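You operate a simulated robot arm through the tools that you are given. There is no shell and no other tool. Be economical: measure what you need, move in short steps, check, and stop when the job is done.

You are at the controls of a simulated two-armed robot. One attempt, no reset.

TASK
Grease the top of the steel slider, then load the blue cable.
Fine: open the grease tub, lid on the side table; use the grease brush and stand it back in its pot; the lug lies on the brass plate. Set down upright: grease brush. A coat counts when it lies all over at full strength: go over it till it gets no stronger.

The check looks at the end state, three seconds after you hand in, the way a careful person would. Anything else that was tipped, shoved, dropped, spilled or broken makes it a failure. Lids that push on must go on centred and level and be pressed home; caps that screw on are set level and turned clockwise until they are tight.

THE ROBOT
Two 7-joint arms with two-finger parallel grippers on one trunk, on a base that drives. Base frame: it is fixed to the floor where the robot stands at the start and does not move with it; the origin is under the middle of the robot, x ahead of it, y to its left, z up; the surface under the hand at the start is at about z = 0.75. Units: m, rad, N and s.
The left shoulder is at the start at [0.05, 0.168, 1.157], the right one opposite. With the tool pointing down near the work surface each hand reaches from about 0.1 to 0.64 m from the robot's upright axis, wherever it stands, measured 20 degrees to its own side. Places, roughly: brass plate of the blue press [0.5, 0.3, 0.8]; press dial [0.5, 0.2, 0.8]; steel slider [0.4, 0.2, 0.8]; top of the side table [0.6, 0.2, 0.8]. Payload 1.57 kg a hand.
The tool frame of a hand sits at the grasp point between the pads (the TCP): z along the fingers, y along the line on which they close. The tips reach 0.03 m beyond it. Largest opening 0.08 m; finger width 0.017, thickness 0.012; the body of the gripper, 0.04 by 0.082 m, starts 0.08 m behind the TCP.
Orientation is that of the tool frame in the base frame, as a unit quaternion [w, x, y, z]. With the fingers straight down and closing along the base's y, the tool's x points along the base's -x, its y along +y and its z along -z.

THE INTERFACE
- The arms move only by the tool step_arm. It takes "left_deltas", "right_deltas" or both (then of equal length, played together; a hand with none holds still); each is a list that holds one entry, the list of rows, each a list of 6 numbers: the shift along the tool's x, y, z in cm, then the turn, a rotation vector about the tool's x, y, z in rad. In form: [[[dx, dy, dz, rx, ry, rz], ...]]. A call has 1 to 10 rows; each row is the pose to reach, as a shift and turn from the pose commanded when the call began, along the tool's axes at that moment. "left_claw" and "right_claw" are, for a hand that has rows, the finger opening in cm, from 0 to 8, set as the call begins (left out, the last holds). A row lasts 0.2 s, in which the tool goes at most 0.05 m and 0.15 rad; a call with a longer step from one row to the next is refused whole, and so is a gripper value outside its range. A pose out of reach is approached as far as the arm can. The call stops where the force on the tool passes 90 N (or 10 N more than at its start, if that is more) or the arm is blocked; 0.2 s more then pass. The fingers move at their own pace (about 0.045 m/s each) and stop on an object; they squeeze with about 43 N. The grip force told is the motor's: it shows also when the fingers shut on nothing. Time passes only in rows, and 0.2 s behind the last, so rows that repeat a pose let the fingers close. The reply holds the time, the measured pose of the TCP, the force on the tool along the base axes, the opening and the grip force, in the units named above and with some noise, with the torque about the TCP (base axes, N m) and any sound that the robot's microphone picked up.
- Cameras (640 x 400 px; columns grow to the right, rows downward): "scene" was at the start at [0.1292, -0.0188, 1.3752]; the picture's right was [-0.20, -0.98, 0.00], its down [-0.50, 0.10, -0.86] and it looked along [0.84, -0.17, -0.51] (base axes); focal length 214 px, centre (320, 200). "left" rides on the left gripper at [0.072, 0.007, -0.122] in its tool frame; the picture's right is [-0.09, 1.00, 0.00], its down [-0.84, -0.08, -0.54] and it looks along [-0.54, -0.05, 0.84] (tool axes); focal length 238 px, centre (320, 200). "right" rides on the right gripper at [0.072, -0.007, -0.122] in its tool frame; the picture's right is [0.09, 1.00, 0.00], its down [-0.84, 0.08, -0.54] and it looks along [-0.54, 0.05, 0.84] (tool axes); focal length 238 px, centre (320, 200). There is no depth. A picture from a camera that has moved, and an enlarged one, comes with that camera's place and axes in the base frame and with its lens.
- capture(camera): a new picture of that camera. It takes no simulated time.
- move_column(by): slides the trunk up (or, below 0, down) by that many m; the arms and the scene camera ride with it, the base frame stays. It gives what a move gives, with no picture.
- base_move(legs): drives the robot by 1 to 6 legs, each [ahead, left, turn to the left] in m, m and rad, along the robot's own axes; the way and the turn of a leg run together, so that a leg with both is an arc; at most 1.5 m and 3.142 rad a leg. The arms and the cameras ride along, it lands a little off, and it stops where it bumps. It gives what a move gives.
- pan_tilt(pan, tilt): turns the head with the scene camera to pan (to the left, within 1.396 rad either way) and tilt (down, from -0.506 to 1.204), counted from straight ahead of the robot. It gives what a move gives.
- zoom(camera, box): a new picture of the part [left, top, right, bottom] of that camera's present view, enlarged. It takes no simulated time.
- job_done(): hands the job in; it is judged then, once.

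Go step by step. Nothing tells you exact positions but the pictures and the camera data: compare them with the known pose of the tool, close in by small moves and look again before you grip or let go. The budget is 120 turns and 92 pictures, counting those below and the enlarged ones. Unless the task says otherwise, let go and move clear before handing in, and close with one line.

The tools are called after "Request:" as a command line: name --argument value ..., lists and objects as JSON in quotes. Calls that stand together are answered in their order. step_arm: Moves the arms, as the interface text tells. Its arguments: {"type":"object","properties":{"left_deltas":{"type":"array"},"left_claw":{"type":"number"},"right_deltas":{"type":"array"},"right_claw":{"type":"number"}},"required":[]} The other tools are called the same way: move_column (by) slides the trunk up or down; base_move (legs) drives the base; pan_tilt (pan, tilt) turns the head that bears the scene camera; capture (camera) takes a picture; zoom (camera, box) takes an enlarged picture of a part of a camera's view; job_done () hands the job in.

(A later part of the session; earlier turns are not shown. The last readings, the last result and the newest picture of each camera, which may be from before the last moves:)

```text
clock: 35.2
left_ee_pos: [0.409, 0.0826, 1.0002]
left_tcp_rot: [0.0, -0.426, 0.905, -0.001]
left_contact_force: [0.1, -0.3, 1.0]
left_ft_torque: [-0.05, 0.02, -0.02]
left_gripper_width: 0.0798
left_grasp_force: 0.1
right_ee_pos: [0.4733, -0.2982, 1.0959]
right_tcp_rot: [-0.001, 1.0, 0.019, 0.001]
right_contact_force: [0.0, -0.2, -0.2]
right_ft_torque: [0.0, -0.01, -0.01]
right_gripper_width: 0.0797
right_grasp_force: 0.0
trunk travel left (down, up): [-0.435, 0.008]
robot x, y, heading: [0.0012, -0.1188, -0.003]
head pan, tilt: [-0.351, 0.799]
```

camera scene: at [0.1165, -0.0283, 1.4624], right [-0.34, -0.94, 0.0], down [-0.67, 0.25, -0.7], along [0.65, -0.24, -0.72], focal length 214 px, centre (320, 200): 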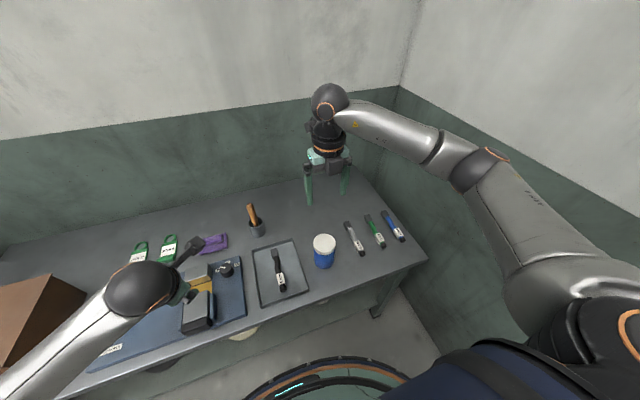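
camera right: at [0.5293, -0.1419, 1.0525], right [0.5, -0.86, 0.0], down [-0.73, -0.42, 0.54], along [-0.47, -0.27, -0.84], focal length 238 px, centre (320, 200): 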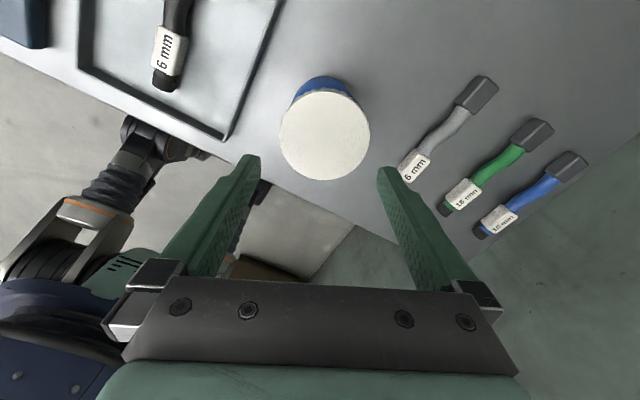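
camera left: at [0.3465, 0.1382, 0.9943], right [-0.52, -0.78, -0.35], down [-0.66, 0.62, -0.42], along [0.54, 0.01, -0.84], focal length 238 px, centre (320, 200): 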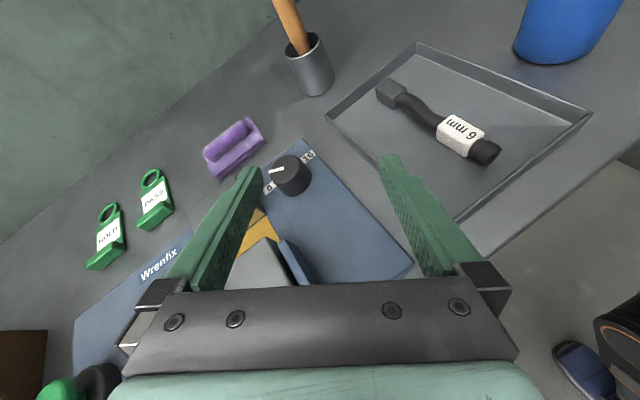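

Now finishing the left hand's yaw and tilting it so the fingers slope forward and down about 40°.

Request:
step_arm --left_deltas '[[[0, 0, 0, 0, 0, 0.14], [0, 0, 0, 0, 0, 0.28], [0, 0, 0, 0, 0, 0.42], [0, 0, 0, 0, 0, 0.56], [0, 0, 0, 0, 0, 0.7], [0, 0, 0, 0, 0, 0.84], [0, 0, 0, 0, 0, 0.98], [0, 0, 0, 0, 0, 1.12], [0, 0, 0, 0, 0, 1.26], [0, 0, 0, 0, 0, 1.4]]]'

Request:
step_arm --left_deltas '[[[0, 0, 0, 0, -0.14, 0], [0, 0, 0, 0, -0.28, 0], [0, 0, 0, 0, -0.42, 0], [0, 0, 0, 0, -0.56, 0], [0, 0, 0, 0, -0.7, 0], [0, 0, 0, 0, -0.87, 0]]]'

Request:
move_column --by -0.11

Request:
capture --camera "left"

Request:
capture --camera "scene"

```text
clock: 37.4
left_ee_pos: [0.4087, 0.0819, 1.0003]
left_tcp_rot: [0.001, 0.256, 0.967, -0.001]
left_contact_force: [0.2, 0.5, 0.2]
left_ft_torque: [0.01, -0.04, 0.02]
left_gripper_width: 0.0799
left_grasp_force: 0.1
right_ee_pos: [0.4741, -0.2978, 1.097]
right_tcp_rot: [-0.001, 1.0, 0.02, 0.001]
right_contact_force: [0.7, -0.8, -0.4]
right_ft_torque: [0.01, 0.02, 0.01]
right_gripper_width: 0.08
right_grasp_force: 0.1
trunk travel left (down, up): [-0.435, 0.008]
robot x, y, heading: [-0.0019, -0.1217, -0.004]
head pan, tilt: [-0.351, 0.799]
```

```text
refused: row 6 steps farther than a row can; nothing moved
```

```text
clock: 38.8
left_ee_pos: [0.4088, 0.0814, 0.8901]
left_tcp_rot: [0.001, 0.256, 0.967, -0.001]
left_contact_force: [0.7, 0.4, 0.5]
left_ft_torque: [0.01, 0.0, 0.03]
left_gripper_width: 0.0798
left_grasp_force: 0.2
right_ee_pos: [0.4725, -0.2974, 0.9858]
right_tcp_rot: [-0.001, 1.0, 0.02, 0.001]
right_contact_force: [1.2, 0.1, -0.4]
right_ft_torque: [-0.01, -0.01, 0.04]
right_gripper_width: 0.08
right_grasp_force: 0.1
trunk travel left (down, up): [-0.325, 0.118]
robot x, y, heading: [0.004, -0.1223, 0.003]
head pan, tilt: [-0.351, 0.799]
```

```text
62 pictures are left
camera left: at [0.3492, 0.1241, 1.0126], right [0.57, 0.82, 0.0], down [0.69, -0.48, 0.54], along [0.45, -0.31, -0.84], focal length 238 px, centre (320, 200)
```

left: 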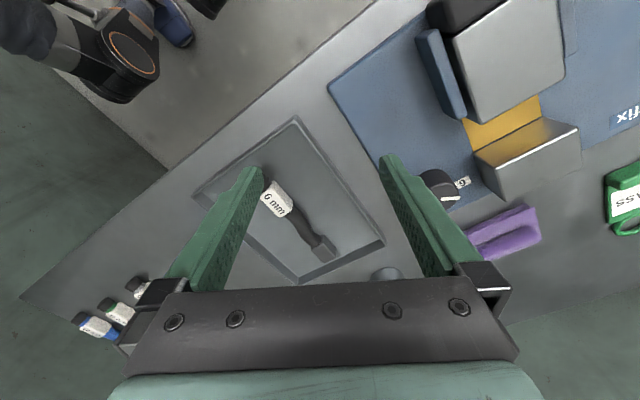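

```text
61 pictures are left
camera scene: at [0.1163, -0.1487, 1.3524], right [-0.34, -0.94, 0.0], down [-0.67, 0.25, -0.7], along [0.65, -0.24, -0.72], focal length 214 px, centre (320, 200)
```

scene: 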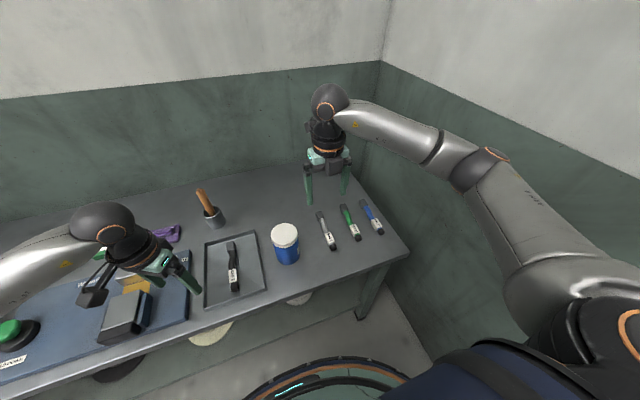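

Now moving the left hand toward its standoff while tilting.

Request:
step_arm --left_deltas '[[[-1.2, -2.7, 0, 0, -0.12, 0], [-2.4, -5.5, 0, 0, -0.25, 0], [-3.6, -8.2, 0, 0, -0.38, 0], [-4.8, -11, 0, 0, -0.5, 0], [-6, -13.7, 0, 0, -0.63, 0], [-7.2, -16.5, 1, 0, -0.75, 0], [-8.3, -19.2, 2.3, 0, -0.87, 0]]]'

Request:
capture --camera "left"

Request:
capture --camera "scene"

```text
clock: 40.4
left_ee_pos: [0.3885, -0.1057, 0.876]
left_tcp_rot: [0.374, 0.234, 0.892, -0.099]
left_contact_force: [0.4, 0.2, -0.2]
left_ft_torque: [0.0, -0.02, -0.02]
left_gripper_width: 0.0801
left_grasp_force: 0.0
left hand out of reach, approached as far as the arm can: row 7
right_ee_pos: [0.4744, -0.2976, 0.9866]
right_tcp_rot: [0.001, 1.0, 0.02, 0.001]
right_contact_force: [0.2, 0.2, -1.5]
right_ft_torque: [-0.01, 0.02, -0.04]
right_gripper_width: 0.0803
right_grasp_force: 0.0
trunk travel left (down, up): [-0.325, 0.118]
robot x, y, heading: [-0.0025, -0.123, -0.003]
head pan, tilt: [-0.351, 0.799]
```

```text
60 pictures are left
camera left: at [0.272, -0.0327, 0.9106], right [0.55, 0.83, 0.06], down [0.14, -0.16, 0.98], along [0.83, -0.53, -0.2], focal length 238 px, centre (320, 200)
```

left: 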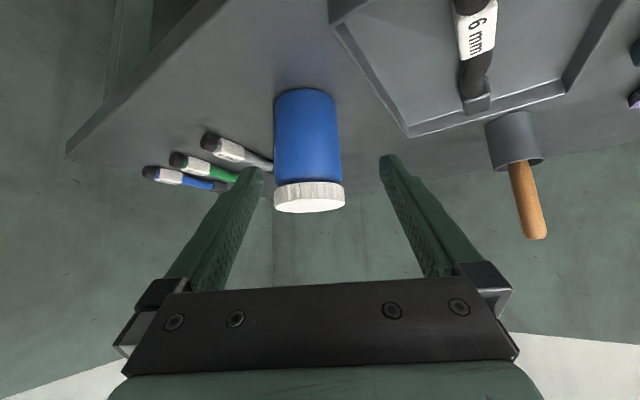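

```text
59 pictures are left
camera scene: at [0.1163, -0.1483, 1.3524], right [-0.34, -0.94, 0.0], down [-0.67, 0.25, -0.7], along [0.65, -0.24, -0.72], focal length 214 px, centre (320, 200)
```

scene: 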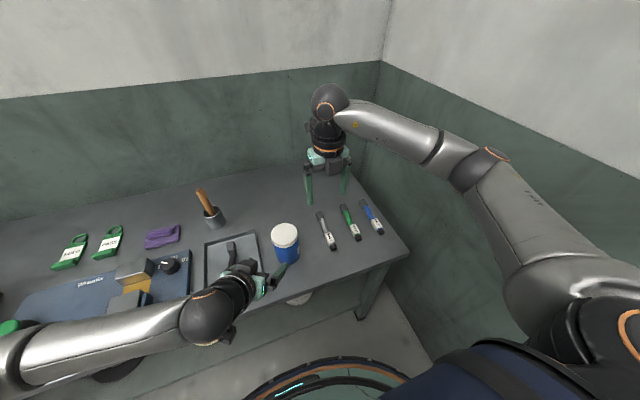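

The left hand lines up well with the tub. I'll advance along the fingers part of the way and check.

Request:
step_arm --left_deltas '[[[0.1, -0.5, 3, 0, 0, 0], [0.2, -1, 6, 0, 0, 0], [0.2, -1.4, 8.5, 0, 0, 0]]]'

Request:
capture --camera "left"

```text
clock: 41.2
left_ee_pos: [0.4325, -0.1482, 0.8144]
left_tcp_rot: [0.373, 0.235, 0.892, -0.099]
left_contact_force: [-0.5, -0.3, 0.0]
left_ft_torque: [0.0, 0.02, 0.04]
left_gripper_width: 0.0799
left_grasp_force: 0.0
right_ee_pos: [0.4745, -0.297, 0.9859]
right_tcp_rot: [-0.001, 1.0, 0.019, 0.001]
right_contact_force: [0.7, -0.1, 0.4]
right_ft_torque: [0.01, -0.03, -0.03]
right_gripper_width: 0.0799
right_grasp_force: 0.1
trunk travel left (down, up): [-0.325, 0.118]
robot x, y, heading: [0.0023, -0.1227, -0.002]
head pan, tilt: [-0.351, 0.799]
```

```text
58 pictures are left
camera left: at [0.3176, -0.0746, 0.8496], right [0.55, 0.83, 0.06], down [0.14, -0.17, 0.98], along [0.83, -0.53, -0.21], focal length 238 px, centre (320, 200)
```

left: 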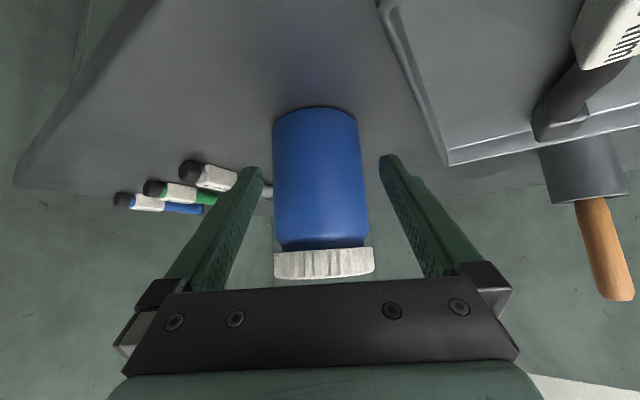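

Well centred. Advancing the rest and closing on the body.

Request:
step_arm --left_deltas '[[[0, 0, 1.6, 0, 0, 0], [0, 0, 3.2, 0, 0, 0], [0, 0, 4.3, 0, 0, 0]]]'

Request:
step_arm --left_deltas '[[[0, 0, 0, 0, 0, 0], [0, 0, 0, 0, 0, 0], [0, 0, 0, 0, 0, 0]]]' --left_claw 5

Request:
zoom --camera "scene" --box '[220, 190, 350, 290]'

```text
clock: 42.0
left_ee_pos: [0.4607, -0.1624, 0.7847]
left_tcp_rot: [0.373, 0.235, 0.892, -0.099]
left_contact_force: [-1.0, 0.0, 0.2]
left_ft_torque: [-0.02, -0.01, -0.03]
left_gripper_width: 0.0802
left_grasp_force: 0.0
right_ee_pos: [0.4739, -0.2975, 0.9862]
right_tcp_rot: [-0.001, 1.0, 0.019, 0.001]
right_contact_force: [-0.8, 0.1, 0.4]
right_ft_torque: [-0.01, -0.02, 0.03]
right_gripper_width: 0.0798
right_grasp_force: 0.1
trunk travel left (down, up): [-0.325, 0.118]
robot x, y, heading: [-0.0014, -0.1207, 0.002]
head pan, tilt: [-0.351, 0.799]
```

```text
clock: 42.8
left_ee_pos: [0.4596, -0.1642, 0.7844]
left_tcp_rot: [0.373, 0.236, 0.892, -0.099]
left_contact_force: [0.3, -1.4, 0.2]
left_ft_torque: [-0.18, 0.07, -0.09]
left_gripper_width: 0.0652
left_grasp_force: 32.2
right_ee_pos: [0.4741, -0.297, 0.9871]
right_tcp_rot: [-0.001, 1.0, 0.02, 0.001]
right_contact_force: [0.0, 0.1, -0.4]
right_ft_torque: [-0.01, 0.01, 0.03]
right_gripper_width: 0.08
right_grasp_force: 0.0
trunk travel left (down, up): [-0.325, 0.118]
robot x, y, heading: [0.0016, -0.1184, -0.003]
head pan, tilt: [-0.351, 0.799]
```

```text
4.00 times, centred on (285, 240) of scene
camera zoom: at [0.1163, -0.1488, 1.3523], right [-0.34, -0.94, 0.0], down [-0.67, 0.25, -0.7], along [0.65, -0.24, -0.72], focal length 858 px, centre (460, 40)
```

zoom: 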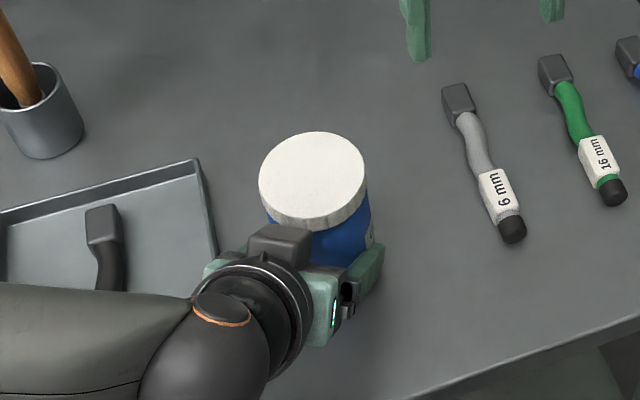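

The left hand holds the tub body (65 mm). Now bringing the right hand back over the lid to check alignment.

Request:
step_arm --right_deltas '[[[0, -4, 0, 0, 0, 0], [-0.3, -8, 0, 0, 0, 0], [-0.6, -12.5, 0, 0, 0, 0], [-0.6, -12.5, 3, 0, 0, 0], [-0.6, -12.5, 5.6, 0, 0, 0]]]'

Request:
capture --camera "right"

```text
clock: 44.0
left_ee_pos: [0.4596, -0.1618, 0.7843]
left_tcp_rot: [0.373, 0.234, 0.892, -0.098]
left_contact_force: [-1.0, 1.7, 3.8]
left_ft_torque: [-0.16, 0.15, 0.04]
left_gripper_width: 0.0646
left_grasp_force: 43.1
right_ee_pos: [0.4621, -0.173, 0.9308]
right_tcp_rot: [-0.001, 1.0, 0.019, 0.001]
right_contact_force: [0.6, 0.0, 0.1]
right_ft_torque: [0.02, 0.0, 0.02]
right_gripper_width: 0.0801
right_grasp_force: 0.0
trunk travel left (down, up): [-0.325, 0.118]
robot x, y, heading: [0.0009, -0.1219, -0.001]
head pan, tilt: [-0.351, 0.799]
```

```text
56 pictures are left
camera right: at [0.5334, -0.1639, 1.0532], right [0.13, -0.99, 0.0], down [-0.83, -0.11, 0.54], along [-0.54, -0.07, -0.84], focal length 238 px, centre (320, 200)
```

right: 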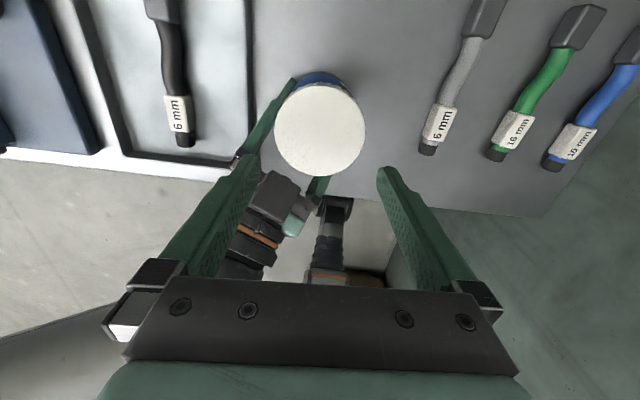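

The lid centre reads (0.472, -0.171). I'll shift, descend, grip and unscrew anticlockwise with the body held.

Request:
step_arm --right_deltas '[[[1.0, -0.1, 0, 0, 0, 0], [1.0, -0.1, 1.5, 0, 0, 0], [1.0, -0.1, 3, 0, 0, 0], [1.0, -0.1, 4.3, 0, 0, 0]]]'

Request:
step_arm --right_deltas '[[[0, 0, 0, 0, 0, 0], [0, 0, 0, 0, 0, 0], [0, 0, 0, 0, 0, 0]]]' --right_claw 5

Request:
step_arm --right_deltas '[[[0, 0, 0, 0, 0, -0.1], [0, 0, 0, 0, 0, -0.2], [0, 0, 0, 0, 0, -0.3], [0, 0, 0, 0, 0, -0.4], [0, 0, 0, 0, 0, -0.5], [0, 0, 0, 0, 0, -0.6]]]'

Request:
zoom --camera "scene" --box '[220, 170, 350, 270]'

```text
clock: 45.0
left_ee_pos: [0.4615, -0.1622, 0.7861]
left_tcp_rot: [0.373, 0.236, 0.892, -0.099]
left_contact_force: [-0.7, 3.7, 3.9]
left_ft_torque: [-0.07, 0.11, 0.01]
left_gripper_width: 0.0649
left_grasp_force: 42.8
right_ee_pos: [0.4727, -0.1712, 0.8871]
right_tcp_rot: [0.0, 1.0, 0.019, 0.002]
right_contact_force: [0.4, 0.7, 0.0]
right_ft_torque: [0.01, -0.01, -0.01]
right_gripper_width: 0.08
right_grasp_force: 0.0
trunk travel left (down, up): [-0.325, 0.118]
robot x, y, heading: [-0.0034, -0.1195, -0.003]
head pan, tilt: [-0.351, 0.799]
```

```text
clock: 45.8
left_ee_pos: [0.4616, -0.1627, 0.7852]
left_tcp_rot: [0.373, 0.236, 0.892, -0.1]
left_contact_force: [0.4, 1.4, 3.5]
left_ft_torque: [0.12, -0.09, 0.05]
left_gripper_width: 0.0649
left_grasp_force: 43.3
right_ee_pos: [0.4732, -0.17, 0.8872]
right_tcp_rot: [-0.001, 1.0, 0.019, 0.001]
right_contact_force: [0.4, 0.4, -1.2]
right_ft_torque: [0.03, -0.03, 0.0]
right_gripper_width: 0.0703
right_grasp_force: 35.0
trunk travel left (down, up): [-0.325, 0.118]
robot x, y, heading: [0.0001, -0.1212, -0.001]
head pan, tilt: [-0.351, 0.799]
```

```text
clock: 47.2
left_ee_pos: [0.4613, -0.1635, 0.7848]
left_tcp_rot: [0.374, 0.236, 0.891, -0.099]
left_contact_force: [-9.0, 4.3, 4.8]
left_ft_torque: [-0.07, -2.77, 1.13]
left_gripper_width: 0.0646
left_grasp_force: 43.1
right_ee_pos: [0.4736, -0.172, 0.8873]
right_tcp_rot: [0.001, 0.95, 0.313, 0.002]
right_contact_force: [11.0, -1.5, -1.0]
right_ft_torque: [0.07, 1.3, -1.07]
right_gripper_width: 0.0702
right_grasp_force: 42.5
trunk travel left (down, up): [-0.325, 0.118]
robot x, y, heading: [0.0018, -0.1199, 0.002]
head pan, tilt: [-0.351, 0.799]
```

```text
4.00 times, centred on (285, 220) of scene
camera zoom: at [0.1163, -0.1484, 1.3524], right [-0.34, -0.94, 0.0], down [-0.67, 0.25, -0.7], along [0.65, -0.24, -0.72], focal length 858 px, centre (460, 120)
```

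zoom: 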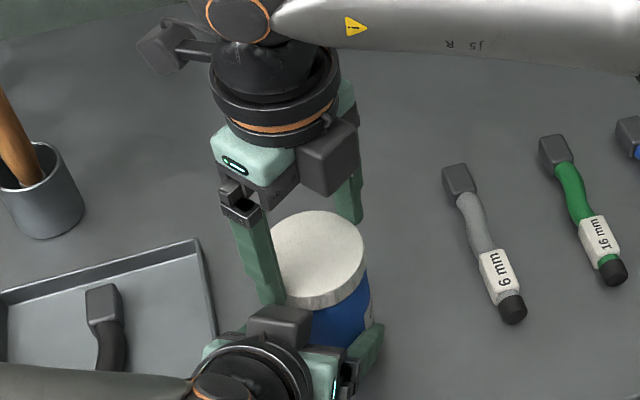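

A real turning torque (about 1 N·m) now acts between the hands. Continuing the turn.

Request:
step_arm --right_deltas '[[[0, 0, 0, 0, 0, -0.12], [0, 0, 0, 0, 0, -0.24], [0, 0, 0, 0, 0, -0.36], [0, 0, 0, 0, 0, -0.48], [0, 0, 0, 0, 0, -0.6], [0, 0, 0, 0, 0, -0.72], [0, 0, 0, 0, 0, -0.84], [0, 0, 0, 0, 0, -0.96]]]'

Request:
zoom --camera "scene" --box '[220, 170, 350, 270]'

```text
clock: 49.0
left_ee_pos: [0.4599, -0.1642, 0.7844]
left_tcp_rot: [0.371, 0.235, 0.893, -0.101]
left_contact_force: [-15.7, 1.4, 7.6]
left_ft_torque: [-0.45, -0.01, 0.03]
left_gripper_width: 0.0647
left_grasp_force: 42.8
right_ee_pos: [0.4724, -0.1717, 0.8878]
right_tcp_rot: [0.002, 0.695, 0.719, 0.003]
right_contact_force: [16.1, -1.1, 6.5]
right_ft_torque: [0.88, -1.71, -0.04]
right_gripper_width: 0.0703
right_grasp_force: 43.0
trunk travel left (down, up): [-0.325, 0.118]
robot x, y, heading: [0.0023, -0.1214, -0.002]
head pan, tilt: [-0.351, 0.799]
```

```text
4.00 times, centred on (285, 220) of scene
camera zoom: at [0.1152, -0.1487, 1.3525], right [-0.34, -0.94, 0.0], down [-0.67, 0.25, -0.7], along [0.66, -0.24, -0.72], focal length 858 px, centre (460, 120)
```

zoom: 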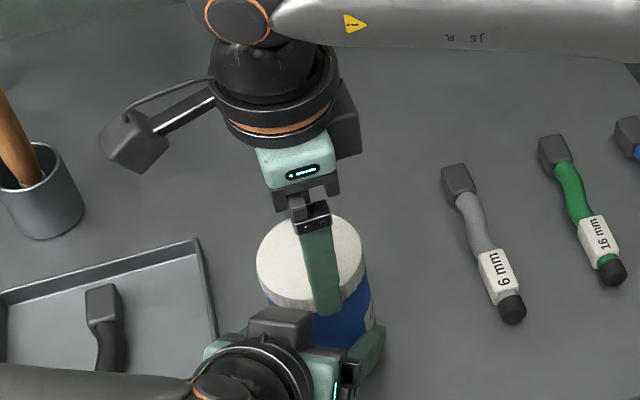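

The torque has dropped off; the lid is turning freely and pushing up. I'll keep turning with a slight rise.

Request:
step_arm --right_deltas '[[[0, 0, -0.05, 0, 0, -0.14], [0, 0, -0.1, 0, 0, -0.28], [0, 0, -0.15, 0, 0, -0.42], [0, 0, -0.2, 0, 0, -0.56], [0, 0, -0.22, 0, 0, -0.7], [0, 0, -0.25, 0, 0, -0.84], [0, 0, -0.28, 0, 0, -0.98], [0, 0, -0.3, 0, 0, -1.12], [0, 0, -0.33, 0, 0, -1.26], [0, 0, -0.35, 0, 0, -1.4]]]'

Request:
zoom --camera "scene" --box '[220, 170, 350, 270]'

```text
clock: 51.2
left_ee_pos: [0.46, -0.1623, 0.7846]
left_tcp_rot: [0.372, 0.236, 0.892, -0.1]
left_contact_force: [-14.7, -8.0, 0.6]
left_ft_torque: [0.7, -0.84, -0.18]
left_gripper_width: 0.0646
left_grasp_force: 43.0
right_ee_pos: [0.4732, -0.1716, 0.8913]
right_tcp_rot: [0.002, 0.069, 0.998, 0.002]
right_contact_force: [14.9, 7.5, -5.1]
right_ft_torque: [0.1, -0.77, -0.01]
right_gripper_width: 0.0703
right_grasp_force: 42.7
trunk travel left (down, up): [-0.325, 0.118]
robot x, y, heading: [0.0046, -0.1195, -0.002]
head pan, tilt: [-0.351, 0.799]
```

```text
4.00 times, centred on (285, 220) of scene
camera zoom: at [0.1169, -0.1487, 1.3522], right [-0.34, -0.94, 0.0], down [-0.67, 0.25, -0.7], along [0.65, -0.24, -0.72], focal length 858 px, centre (460, 120)
```

zoom: 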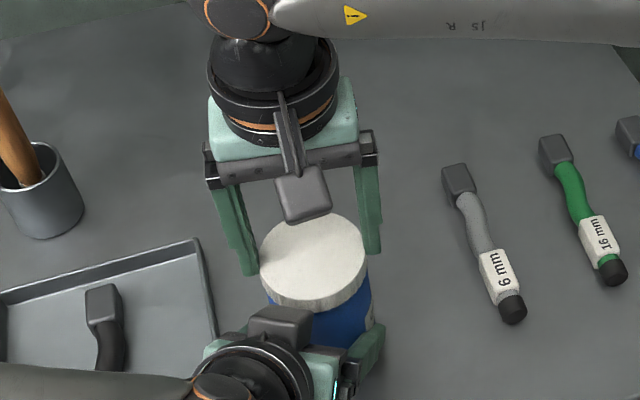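

It has turned nearly a half turn with no torque. I'll try a gentle lift.

Request:
step_arm --right_deltas '[[[0, 0, -0.25, 0, 0, 0], [0, 0, -0.5, 0, 0, 0]]]'

Request:
zoom --camera "scene" --box '[220, 170, 350, 270]'

```text
clock: 51.8
left_ee_pos: [0.4602, -0.1661, 0.7862]
left_tcp_rot: [0.375, 0.235, 0.891, -0.101]
left_contact_force: [-18.1, -5.9, 21.4]
left_ft_torque: [0.1, -0.92, -0.23]
left_gripper_width: 0.0646
left_grasp_force: 43.0
right_ee_pos: [0.474, -0.1721, 0.8937]
right_tcp_rot: [0.003, 0.071, 0.997, -0.001]
right_contact_force: [18.5, 6.1, -25.3]
right_ft_torque: [0.26, -1.31, -0.03]
right_gripper_width: 0.0701
right_grasp_force: 43.3
trunk travel left (down, up): [-0.325, 0.118]
robot x, y, heading: [-0.0002, -0.1213, -0.004]
head pan, tilt: [-0.351, 0.799]
```

```text
4.00 times, centred on (285, 220) of scene
camera zoom: at [0.1168, -0.1487, 1.3523], right [-0.34, -0.94, 0.0], down [-0.67, 0.25, -0.7], along [0.65, -0.24, -0.72], focal length 858 px, centre (460, 120)
```

zoom: 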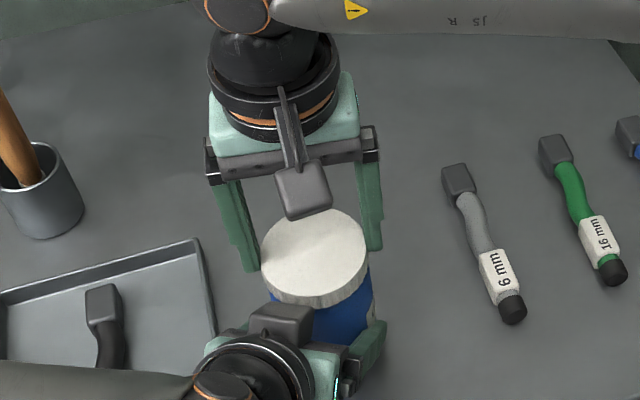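

Still threaded. I'll ease back down, finish the available turn, then regrip for another stroke.

Request:
step_arm --right_deltas '[[[0, 0, 0.3, 0, 0, -0.12], [0, 0, 0.35, 0, 0, -0.24], [0, 0, 0.35, 0, 0, -0.36], [0, 0, 0.35, 0, 0, -0.48], [0, 0, 0.35, 0, 0, -0.6]]]'

Request:
step_arm --right_deltas '[[[0, 0, 0, 0, 0, 0], [0, 0, 0, 0, 0, 0], [0, 0, -2, 0, 0, 0], [0, 0, -4, 0, 0, 0.15], [0, 0, -4, 0, 0, 0.3], [0, 0, -4, 0, 0, 0.45], [0, 0, -4, 0, 0, 0.6], [0, 0, -4, 0, 0, 0.75], [0, 0, -4, 0, 0, 0.9], [0, 0, -4, 0, 0, 1.05]]]' --right_claw 8

Request:
step_arm --right_deltas '[[[0, 0, 0, 0, 0, 0.15], [0, 0, 0, 0, 0, 0.3], [0, 0, 0, 0, 0, 0.45], [0, 0, 0, 0, 0, 0.6], [0, 0, 0, 0, 0, 0.75], [0, 0, 0, 0, 0, 0.9], [0, 0, 0, 0, 0, 1.05], [0, 0, 0, 0, 0, 1.2], [0, 0, 0, 0, 0, 1.35], [0, 0, 0, 0, 0, 1.5]]]'

Request:
step_arm --right_deltas '[[[0, 0, 0, 0, 0, 0.15], [0, 0, 0, 0, 0, 0.3], [0, 0, 0, 0, 0, 0.45], [0, 0, 0, 0, 0, 0.6], [0, 0, 0, 0, 0, 0.75], [0, 0, 0, 0, 0, 0.9], [0, 0, 0, 0, 0, 1.05], [0, 0, 0, 0, 0, 1.15]]]'

Request:
capture --camera "right"

```text
clock: 53.0
left_ee_pos: [0.4604, -0.1624, 0.7841]
left_tcp_rot: [0.373, 0.236, 0.892, -0.1]
left_contact_force: [-11.8, -5.9, 15.2]
left_ft_torque: [0.76, -0.66, -0.17]
left_gripper_width: 0.0649
left_grasp_force: 43.2
right_ee_pos: [0.4732, -0.1714, 0.892]
right_tcp_rot: [0.001, -0.228, 0.974, 0.0]
right_contact_force: [11.5, 5.7, -19.2]
right_ft_torque: [-0.28, -0.82, -0.02]
right_gripper_width: 0.0704
right_grasp_force: 43.3
trunk travel left (down, up): [-0.325, 0.118]
robot x, y, heading: [-0.0014, -0.1191, -0.002]
head pan, tilt: [-0.351, 0.799]
```

```text
clock: 55.2
left_ee_pos: [0.4607, -0.1631, 0.7851]
left_tcp_rot: [0.373, 0.236, 0.892, -0.099]
left_contact_force: [0.2, 0.9, -4.4]
left_ft_torque: [0.04, 0.08, -0.01]
left_gripper_width: 0.0644
left_grasp_force: 42.9
right_ee_pos: [0.4725, -0.17, 0.9324]
right_tcp_rot: [0.001, 0.294, 0.956, 0.001]
right_contact_force: [-0.5, -0.6, 0.3]
right_ft_torque: [0.02, -0.02, -0.01]
right_gripper_width: 0.0797
right_grasp_force: 0.1
trunk travel left (down, up): [-0.325, 0.118]
robot x, y, heading: [0.0018, -0.1206, -0.002]
head pan, tilt: [-0.351, 0.799]
```

```text
clock: 57.4
left_ee_pos: [0.461, -0.1624, 0.7846]
left_tcp_rot: [0.373, 0.235, 0.892, -0.098]
left_contact_force: [0.6, -0.1, -4.7]
left_ft_torque: [0.03, 0.06, 0.03]
left_gripper_width: 0.0645
left_grasp_force: 42.9
right_ee_pos: [0.4728, -0.1724, 0.9323]
right_tcp_rot: [0.001, 0.866, 0.499, 0.002]
right_contact_force: [-0.2, 0.1, -0.8]
right_ft_torque: [-0.01, 0.0, -0.03]
right_gripper_width: 0.08
right_grasp_force: 0.0
trunk travel left (down, up): [-0.325, 0.118]
robot x, y, heading: [0.0021, -0.1228, -0.001]
head pan, tilt: [-0.351, 0.799]
```

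```text
clock: 59.2
left_ee_pos: [0.4609, -0.1626, 0.785]
left_tcp_rot: [0.373, 0.235, 0.892, -0.099]
left_contact_force: [0.1, 0.0, -3.8]
left_ft_torque: [0.06, 0.03, 0.0]
left_gripper_width: 0.0646
left_grasp_force: 42.7
right_ee_pos: [0.4727, -0.1714, 0.9327]
right_tcp_rot: [-0.001, 0.999, -0.051, 0.001]
right_contact_force: [1.0, 0.1, 0.0]
right_ft_torque: [-0.01, -0.01, 0.02]
right_gripper_width: 0.0801
right_grasp_force: 0.1
trunk travel left (down, up): [-0.325, 0.118]
robot x, y, heading: [0.0018, -0.1202, -0.002]
head pan, tilt: [-0.351, 0.799]
```

```text
51 pictures are left
camera right: at [0.5444, -0.1734, 1.0546], right [-0.01, -1.0, 0.0], down [-0.84, 0.01, 0.54], along [-0.54, 0.01, -0.84], focal length 238 px, centre (320, 200)
```

right: 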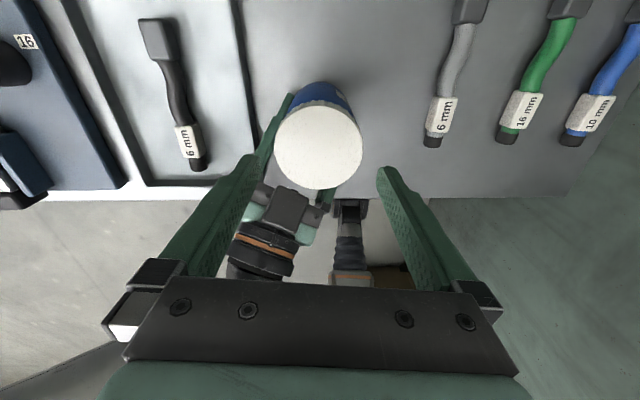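

The lid is centred within about 2 mm. Regripping for another stroke.

Request:
step_arm --right_deltas '[[[-0.25, 0, 1.5, 0, 0, 0], [-0.25, 0, 3, 0, 0, 0], [-0.25, 0, 4.3, 0, 0, 0]]]'

Request:
step_arm --right_deltas '[[[0, 0, 0, 0, 0, 0], [0, 0, 0, 0, 0, 0], [0, 0, 0, 0, 0, 0]]]' --right_claw 5

Request:
step_arm --right_deltas '[[[0, 0, 0, 0, 0, -0.15], [0, 0, 0, 0, 0, -0.3], [0, 0, 0, 0, 0, -0.45], [0, 0, 0, 0, 0, -0.6], [0, 0, 0, 0, 0, -0.75], [0, 0, 0, 0, 0, -0.9], [0, 0, -0.05, 0, 0, -1.05], [0, 0, -0.1, 0, 0, -1.2], [0, 0, -0.1, 0, 0, -1.35], [0, 0, -0.1, 0, 0, -1.5]]]'

Request:
step_arm --right_deltas '[[[0, 0, 0, 0, 0, -0.15], [0, 0, 0, 0, 0, -0.3], [0, 0, 0, 0, 0, -0.45], [0, 0, 0, 0, 0, -0.6], [0, 0, 0, 0, 0, -0.75], [0, 0, 0, 0, 0, -0.9], [0, 0, -0.05, 0, 0, -1.05], [0, 0, -0.1, 0, 0, -1.2], [0, 0, -0.1, 0, 0, -1.35], [0, 0, -0.1, 0, 0, -1.5]]]'

Request:
step_arm --right_deltas '[[[0, 0, -0.2, 0, 0, 0], [0, 0, -0.4, 0, 0, 0]]]'

Request:
zoom --camera "scene" --box '[220, 170, 350, 270]'

```text
clock: 60.0
left_ee_pos: [0.4598, -0.1628, 0.7843]
left_tcp_rot: [0.372, 0.236, 0.892, -0.099]
left_contact_force: [-0.1, -0.6, -5.1]
left_ft_torque: [0.05, 0.08, -0.04]
left_gripper_width: 0.0644
left_grasp_force: 43.0
right_ee_pos: [0.4696, -0.1722, 0.8896]
right_tcp_rot: [-0.001, 0.999, -0.051, 0.001]
right_contact_force: [-0.7, -0.3, 0.3]
right_ft_torque: [0.04, 0.0, -0.01]
right_gripper_width: 0.0799
right_grasp_force: 0.1
trunk travel left (down, up): [-0.325, 0.118]
robot x, y, heading: [-0.0009, -0.1229, -0.002]
head pan, tilt: [-0.351, 0.799]
```

```text
clock: 60.8
left_ee_pos: [0.461, -0.1637, 0.7842]
left_tcp_rot: [0.373, 0.236, 0.892, -0.1]
left_contact_force: [-1.0, -5.5, -4.3]
left_ft_torque: [0.46, -0.02, -0.06]
left_gripper_width: 0.0646
left_grasp_force: 43.0
right_ee_pos: [0.4707, -0.1718, 0.8898]
right_tcp_rot: [-0.002, 0.999, -0.049, 0.001]
right_contact_force: [0.1, 5.9, -1.5]
right_ft_torque: [0.19, 0.0, 0.01]
right_gripper_width: 0.0701
right_grasp_force: 35.1
trunk travel left (down, up): [-0.325, 0.118]
robot x, y, heading: [-0.0013, -0.1208, -0.007]
head pan, tilt: [-0.351, 0.799]
```

```text
clock: 63.0
left_ee_pos: [0.457, -0.1638, 0.7835]
left_tcp_rot: [0.371, 0.237, 0.892, -0.101]
left_contact_force: [-26.7, -1.6, 0.0]
left_ft_torque: [0.05, -2.16, 0.18]
left_gripper_width: 0.0646
left_grasp_force: 42.9
right_ee_pos: [0.4735, -0.1725, 0.8911]
right_tcp_rot: [0.006, 0.765, 0.644, 0.002]
right_contact_force: [25.4, 0.2, 2.8]
right_ft_torque: [-0.06, -0.65, -0.47]
right_gripper_width: 0.0694
right_grasp_force: 43.0
trunk travel left (down, up): [-0.325, 0.118]
robot x, y, heading: [-0.0006, -0.1199, -0.001]
head pan, tilt: [-0.351, 0.799]
```

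```text
clock: 65.2
left_ee_pos: [0.4594, -0.1638, 0.7859]
left_tcp_rot: [0.373, 0.235, 0.892, -0.098]
left_contact_force: [-9.1, 1.4, 2.5]
left_ft_torque: [-0.01, -0.59, 0.1]
left_gripper_width: 0.0642
left_grasp_force: 43.1
right_ee_pos: [0.4708, -0.1706, 0.8912]
right_tcp_rot: [0.002, 0.12, 0.993, 0.001]
right_contact_force: [11.4, -0.6, 1.4]
right_ft_torque: [-0.01, -0.47, -0.2]
right_gripper_width: 0.0696
right_grasp_force: 42.8
trunk travel left (down, up): [-0.325, 0.118]
robot x, y, heading: [-0.0046, -0.1219, 0.0]
head pan, tilt: [-0.351, 0.799]
```

```text
clock: 65.8
left_ee_pos: [0.4608, -0.1642, 0.7841]
left_tcp_rot: [0.373, 0.236, 0.892, -0.1]
left_contact_force: [-9.1, -0.6, 5.0]
left_ft_torque: [-0.08, -0.65, 0.0]
left_gripper_width: 0.0643
left_grasp_force: 43.3
right_ee_pos: [0.4693, -0.1713, 0.8953]
right_tcp_rot: [0.0, 0.121, 0.993, 0.0]
right_contact_force: [8.5, 0.0, -4.6]
right_ft_torque: [-0.04, -0.16, -0.03]
right_gripper_width: 0.0698
right_grasp_force: 43.0
trunk travel left (down, up): [-0.325, 0.118]
robot x, y, heading: [-0.0025, -0.1177, -0.006]
head pan, tilt: [-0.351, 0.799]
```

```text
4.00 times, centred on (285, 220) of scene
camera zoom: at [0.1164, -0.1489, 1.3523], right [-0.34, -0.94, 0.0], down [-0.67, 0.25, -0.7], along [0.65, -0.24, -0.72], focal length 858 px, centre (460, 120)
```

zoom: 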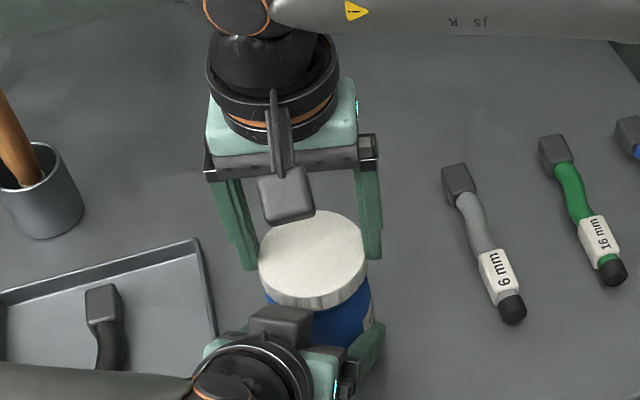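

Lifting now meets little resistance. I'll continue up.

Request:
step_arm --right_deltas '[[[0, 0, -0.4, 0, 0, 0], [0, 0, -0.8, 0, 0, 0], [0, 0, -1.6, 0, 0, 0], [0, 0, -3, 0, 0, 0], [0, 0, -5, 0, 0, 0]]]'

Request:
zoom --camera "scene" --box '[220, 170, 350, 270]'

```text
clock: 67.0
left_ee_pos: [0.461, -0.1605, 0.7855]
left_tcp_rot: [0.374, 0.235, 0.892, -0.099]
left_contact_force: [0.8, 3.0, 4.7]
left_ft_torque: [0.13, 0.12, -0.03]
left_gripper_width: 0.0647
left_grasp_force: 43.0
right_ee_pos: [0.4704, -0.1705, 0.946]
right_tcp_rot: [0.001, 0.121, 0.993, 0.001]
right_contact_force: [-0.6, -0.3, -1.3]
right_ft_torque: [0.05, -0.04, -0.05]
right_gripper_width: 0.0698
right_grasp_force: 43.1
trunk travel left (down, up): [-0.325, 0.118]
robot x, y, heading: [-0.0001, -0.1208, -0.002]
head pan, tilt: [-0.351, 0.799]
```

```text
4.00 times, centred on (285, 220) of scene
camera zoom: at [0.1163, -0.1485, 1.3524], right [-0.34, -0.94, 0.0], down [-0.67, 0.25, -0.7], along [0.65, -0.24, -0.72], focal length 858 px, centre (460, 120)
```

zoom: 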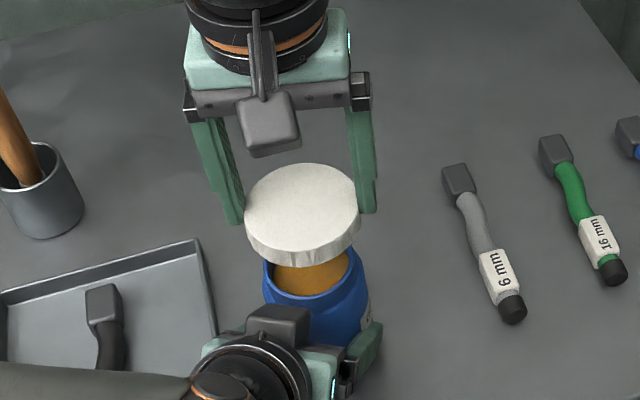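

The lid is off and the grease shows. I'll carry the lid beyond the tub to a clear spot near (0.59, -0.17) and lower it.

Request:
step_arm --right_deltas '[[[-4, 1, 0, 0, 0, 0], [-8, 2, 0, 0, 0, 0], [-11.7, 2.9, 1, 0, 0, 0], [-11.7, 2.9, 5, 0, 0, 0], [-11.7, 2.9, 9, 0, 0, 0], [-11.7, 2.9, 13, 0, 0, 0]]]'

Request:
capture --camera "right"

Request:
capture --camera "scene"

```text
clock: 68.4
left_ee_pos: [0.4592, -0.1622, 0.7843]
left_tcp_rot: [0.373, 0.235, 0.892, -0.098]
left_contact_force: [2.4, 2.6, 5.6]
left_ft_torque: [0.11, 0.17, -0.01]
left_gripper_width: 0.0639
left_grasp_force: 42.5
right_ee_pos: [0.586, -0.1739, 0.8158]
right_tcp_rot: [0.002, 0.12, 0.993, 0.001]
right_contact_force: [0.8, 0.1, -0.3]
right_ft_torque: [0.05, 0.02, -0.01]
right_gripper_width: 0.0696
right_grasp_force: 43.3
right hand out of reach, approached as far as the arm can: row 6
trunk travel left (down, up): [-0.325, 0.118]
robot x, y, heading: [0.0001, -0.1225, 0.003]
head pan, tilt: [-0.351, 0.799]
```

```text
48 pictures are left
camera right: at [0.5131, -0.1638, 0.9387], right [0.15, 0.99, 0.0], down [0.83, -0.13, 0.54], along [0.54, -0.08, -0.84], focal length 238 px, centre (320, 200)
```

right: 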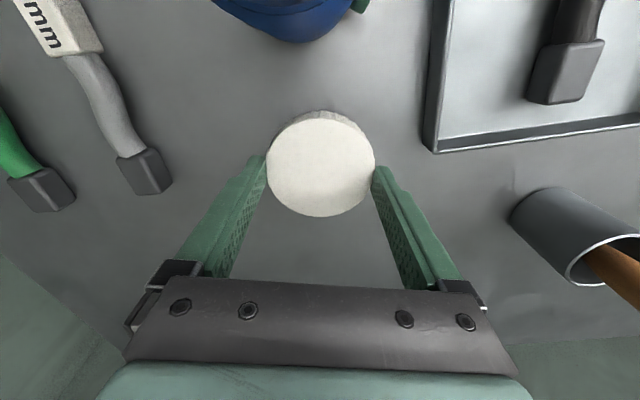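

```text
47 pictures are left
camera scene: at [0.1158, -0.1491, 1.3525], right [-0.34, -0.94, 0.0], down [-0.67, 0.25, -0.7], along [0.65, -0.24, -0.72], focal length 214 px, centre (320, 200)
```

scene: 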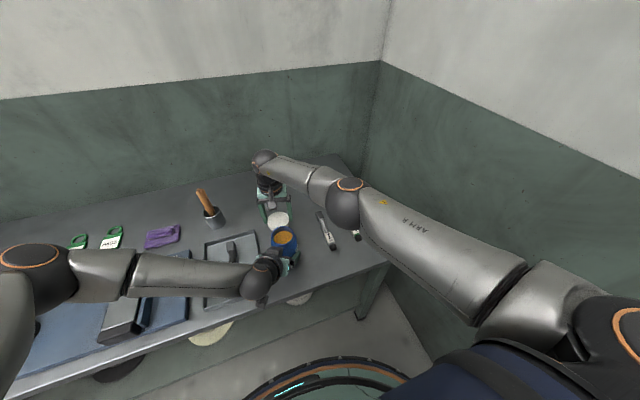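

The reach is at its edge here, so I'll bring the lid back 2.3 cm toward the tub and lower until it touches.

Request:
step_arm --right_deltas '[[[1.2, -0.3, 0, 0, 0, 0], [2.2, -0.55, 0, 0, 0, 0], [2.2, -0.55, 0.8, 0, 0, 0], [2.2, -0.55, 1.4, 0, 0, 0], [2.2, -0.55, 1.9, 0, 0, 0], [2.2, -0.55, 2.2, 0, 0, 0]]]'

Request:
zoom --camera "scene" --box '[220, 170, 350, 270]'

```text
clock: 69.8
left_ee_pos: [0.4599, -0.1628, 0.785]
left_tcp_rot: [0.373, 0.235, 0.892, -0.098]
left_contact_force: [-0.4, 0.9, 6.6]
left_ft_torque: [0.16, 0.21, -0.01]
left_gripper_width: 0.0642
left_grasp_force: 42.7
right_ee_pos: [0.5627, -0.1737, 0.7938]
right_tcp_rot: [0.001, 0.12, 0.993, 0.0]
right_contact_force: [0.7, 0.7, -0.5]
right_ft_torque: [-0.03, 0.03, -0.02]
right_gripper_width: 0.0699
right_grasp_force: 43.0
trunk travel left (down, up): [-0.325, 0.118]
robot x, y, heading: [0.0026, -0.1196, 0.0]
head pan, tilt: [-0.351, 0.799]
```

```text
4.00 times, centred on (285, 220) of scene
camera zoom: at [0.116, -0.1486, 1.3524], right [-0.34, -0.94, 0.0], down [-0.67, 0.25, -0.7], along [0.65, -0.24, -0.72], focal length 858 px, centre (460, 120)
```

zoom: 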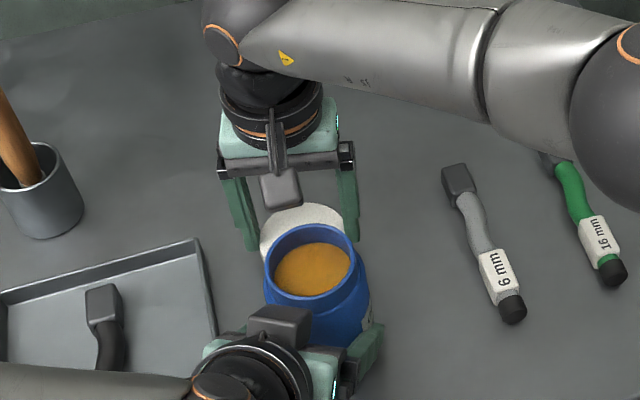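

No contact yet; lowering further in small steps.

Request:
step_arm --right_deltas '[[[0, 0, 0.2, 0, 0, 0], [0, 0, 0.4, 0, 0, 0]]]'

Request:
step_arm --right_deltas '[[[0, 0, 0.15, 0, 0, 0], [0, 0, 0.3, 0, 0, 0]]]'

```text
clock: 70.4
left_ee_pos: [0.4597, -0.1626, 0.7848]
left_tcp_rot: [0.374, 0.235, 0.892, -0.099]
left_contact_force: [0.4, 0.7, 5.8]
left_ft_torque: [0.11, 0.18, 0.0]
left_gripper_width: 0.0641
left_grasp_force: 42.7
right_ee_pos: [0.5629, -0.173, 0.7892]
right_tcp_rot: [0.001, 0.121, 0.993, 0.001]
right_contact_force: [-0.1, 0.2, -0.3]
right_ft_torque: [0.0, 0.0, -0.01]
right_gripper_width: 0.0697
right_grasp_force: 42.9
trunk travel left (down, up): [-0.325, 0.118]
robot x, y, heading: [-0.0003, -0.1201, -0.004]
head pan, tilt: [-0.351, 0.799]
```

```text
clock: 71.0
left_ee_pos: [0.4606, -0.1628, 0.7844]
left_tcp_rot: [0.373, 0.235, 0.892, -0.099]
left_contact_force: [0.9, -0.8, 4.0]
left_ft_torque: [0.07, 0.1, 0.01]
left_gripper_width: 0.0642
left_grasp_force: 42.7
right_ee_pos: [0.563, -0.1728, 0.7879]
right_tcp_rot: [0.002, 0.122, 0.993, 0.001]
right_contact_force: [-1.1, -0.1, 3.0]
right_ft_torque: [-0.08, -0.01, -0.01]
right_gripper_width: 0.0696
right_grasp_force: 43.1
trunk travel left (down, up): [-0.325, 0.118]
robot x, y, heading: [0.0025, -0.1185, -0.002]
head pan, tilt: [-0.351, 0.799]
```

The lid rests on the table. Releasing it and rising; then releasing the tub with the left hand and backing out along its fingers.

Request:
step_arm --right_deltas '[[[0, 0, 0, 0, 0, 0], [0, 0, 0, 0, 0, 0], [0, 0, -1.5, 0, 0, 0], [0, 0, -4, 0, 0, 0], [0, 0, -8, 0, 0, 0], [0, 0, -12, 0, 0, 0], [0, 0, -16, 0, 0, 0]]]' --right_claw 8

Request:
step_arm --left_deltas '[[[0, 0, 0, 0, 0, 0], [0, 0, 0, 0, 0, 0], [0, 0, -2, 0, 0, 0], [0, 0, -5, 0, 0, 0], [0, 0, -9, 0, 0, 0], [0, 0, -13, 0, 0, 0]]]' --left_claw 8

Request:
capture --camera "scene"

```text
clock: 72.6
left_ee_pos: [0.4588, -0.1628, 0.7851]
left_tcp_rot: [0.373, 0.235, 0.892, -0.099]
left_contact_force: [-1.1, -0.7, 6.3]
left_ft_torque: [0.06, 0.24, 0.01]
left_gripper_width: 0.0641
left_grasp_force: 42.9
right_ee_pos: [0.5613, -0.1735, 0.947]
right_tcp_rot: [0.001, 0.121, 0.993, 0.001]
right_contact_force: [0.3, -0.3, -0.1]
right_ft_torque: [-0.01, 0.0, 0.04]
right_gripper_width: 0.0803
right_grasp_force: 0.1
trunk travel left (down, up): [-0.325, 0.118]
robot x, y, heading: [-0.0013, -0.1203, -0.002]
head pan, tilt: [-0.351, 0.799]
```

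```text
clock: 74.0
left_ee_pos: [0.378, -0.1181, 0.8745]
left_tcp_rot: [0.373, 0.235, 0.892, -0.099]
left_contact_force: [0.6, 0.6, -0.1]
left_ft_torque: [-0.03, 0.01, 0.01]
left_gripper_width: 0.08
left_grasp_force: 0.1
right_ee_pos: [0.5612, -0.1728, 0.9467]
right_tcp_rot: [0.0, 0.121, 0.993, 0.002]
right_contact_force: [-0.1, 0.3, -0.8]
right_ft_torque: [0.0, -0.01, -0.01]
right_gripper_width: 0.0799
right_grasp_force: 0.1
trunk travel left (down, up): [-0.325, 0.118]
robot x, y, heading: [0.002, -0.1203, -0.005]
head pan, tilt: [-0.351, 0.799]
```

```text
45 pictures are left
camera scene: at [0.1162, -0.1485, 1.3523], right [-0.34, -0.94, 0.0], down [-0.67, 0.25, -0.7], along [0.65, -0.24, -0.72], focal length 214 px, centre (320, 200)
```

scene: 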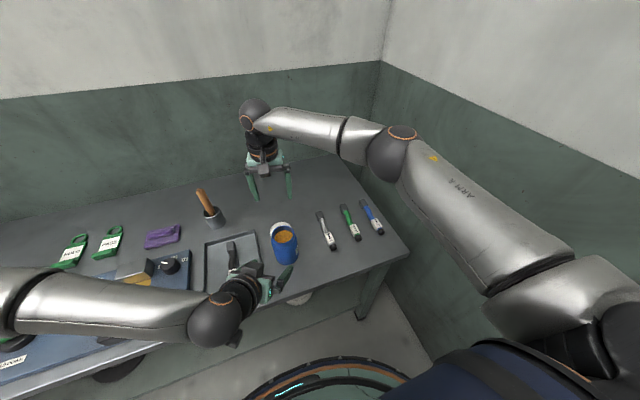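

The tub is open and the lid is on the table. Next I'll restore the left hand to vertical, park the right hand back, and drive the base back left.

Request:
step_arm --left_deltas '[[[-2.5, 0, -2.5, 0, 0.1, 0], [-5, 0, -5, 0, 0.2, 0], [-7.5, 0, -7.5, 0, 0.33, 0], [-7.5, 0, -7.5, 0, 0.47, 0], [-7.5, 0, -7.5, 0, 0.61, 0], [-7.5, 0, -7.5, 0, 0.7, 0], [-7.5, 0, -7.5, 0, 0.79, 0]]]' --right_deltas '[[[0, 0, -3, 0, 0, 0], [0, 0, -6, 0, 0, 0.05], [0, 0, -9, 0, 0, 0], [4, 0, -10, 0, 0, 0], [8, 0, -10, 0, 0, 0], [12, 0, -10, 0, 0, 0], [16, 0, -10, 0, 0, 0]]]'

Request:
step_arm --left_deltas '[[[0, 0, 0, 0, 0, -0.13], [0, 0, 0, 0, 0, -0.26], [0, 0, 0, 0, 0, -0.39], [0, 0, 0, 0, 0, -0.52]]]' --right_deltas '[[[0, -2, 0, 0, 0, 0], [0, -4, 0, 0, 0, 0], [0, -6, 0, 0, 0, 0], [0, -8, 0, 0, 0, 0]]]'

Request:
base_move --legs '[[0.03, 0.12, 0]]'

Request:
capture --camera "scene"

```text
clock: 75.4
left_ee_pos: [0.367, -0.1184, 0.9814]
left_tcp_rot: [0.048, 0.273, 0.961, -0.013]
left_contact_force: [-0.5, 0.5, 0.8]
left_ft_torque: [0.02, 0.01, 0.0]
left_gripper_width: 0.08
left_grasp_force: 0.0
right_ee_pos: [0.4693, -0.1629, 1.0472]
right_tcp_rot: [0.007, 0.149, 0.989, -0.001]
right_contact_force: [5.4, -6.4, 0.9]
right_ft_torque: [0.8, 0.87, 0.35]
right_gripper_width: 0.0801
right_grasp_force: 0.1
trunk travel left (down, up): [-0.325, 0.118]
robot x, y, heading: [0.0, -0.1168, 0.001]
head pan, tilt: [-0.351, 0.799]
stopped in row 7 (right hand): the force on the tool passed its limit at 138 N (the readings are from after the stop); the commanded pose is now the measured one
```

```text
clock: 76.4
left_ee_pos: [0.3683, -0.118, 0.9809]
left_tcp_rot: [0.043, 0.014, 0.999, -0.027]
left_contact_force: [-0.5, 0.2, -0.1]
left_ft_torque: [0.0, 0.02, 0.0]
left_gripper_width: 0.0801
left_grasp_force: 0.0
right_ee_pos: [0.4436, -0.2405, 1.0483]
right_tcp_rot: [0.007, 0.147, 0.989, 0.0]
right_contact_force: [0.0, 0.6, -0.6]
right_ft_torque: [0.0, 0.01, -0.01]
right_gripper_width: 0.0801
right_grasp_force: 0.1
trunk travel left (down, up): [-0.325, 0.118]
robot x, y, heading: [-0.0044, -0.1225, -0.002]
head pan, tilt: [-0.351, 0.799]
```

```text
clock: 78.1
left_ee_pos: [0.3971, 0.0021, 0.9816]
left_tcp_rot: [0.043, 0.016, 0.999, -0.025]
left_contact_force: [-0.4, 0.5, 0.4]
left_ft_torque: [-0.02, 0.0, 0.03]
left_gripper_width: 0.0801
left_grasp_force: 0.0
right_ee_pos: [0.4752, -0.1193, 1.0473]
right_tcp_rot: [0.007, 0.147, 0.989, -0.001]
right_contact_force: [-0.3, 0.4, 0.9]
right_ft_torque: [-0.04, 0.01, 0.02]
right_gripper_width: 0.0802
right_grasp_force: 0.0
trunk travel left (down, up): [-0.325, 0.118]
robot x, y, heading: [0.0308, -0.0006, -0.001]
head pan, tilt: [-0.351, 0.799]
```

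```text
44 pictures are left
camera scene: at [0.1462, -0.0288, 1.3523], right [-0.34, -0.94, 0.0], down [-0.67, 0.25, -0.7], along [0.65, -0.24, -0.72], focal length 214 px, centre (320, 200)
```

scene: 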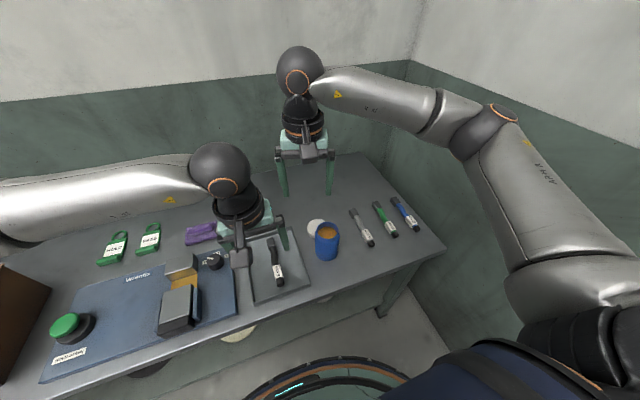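

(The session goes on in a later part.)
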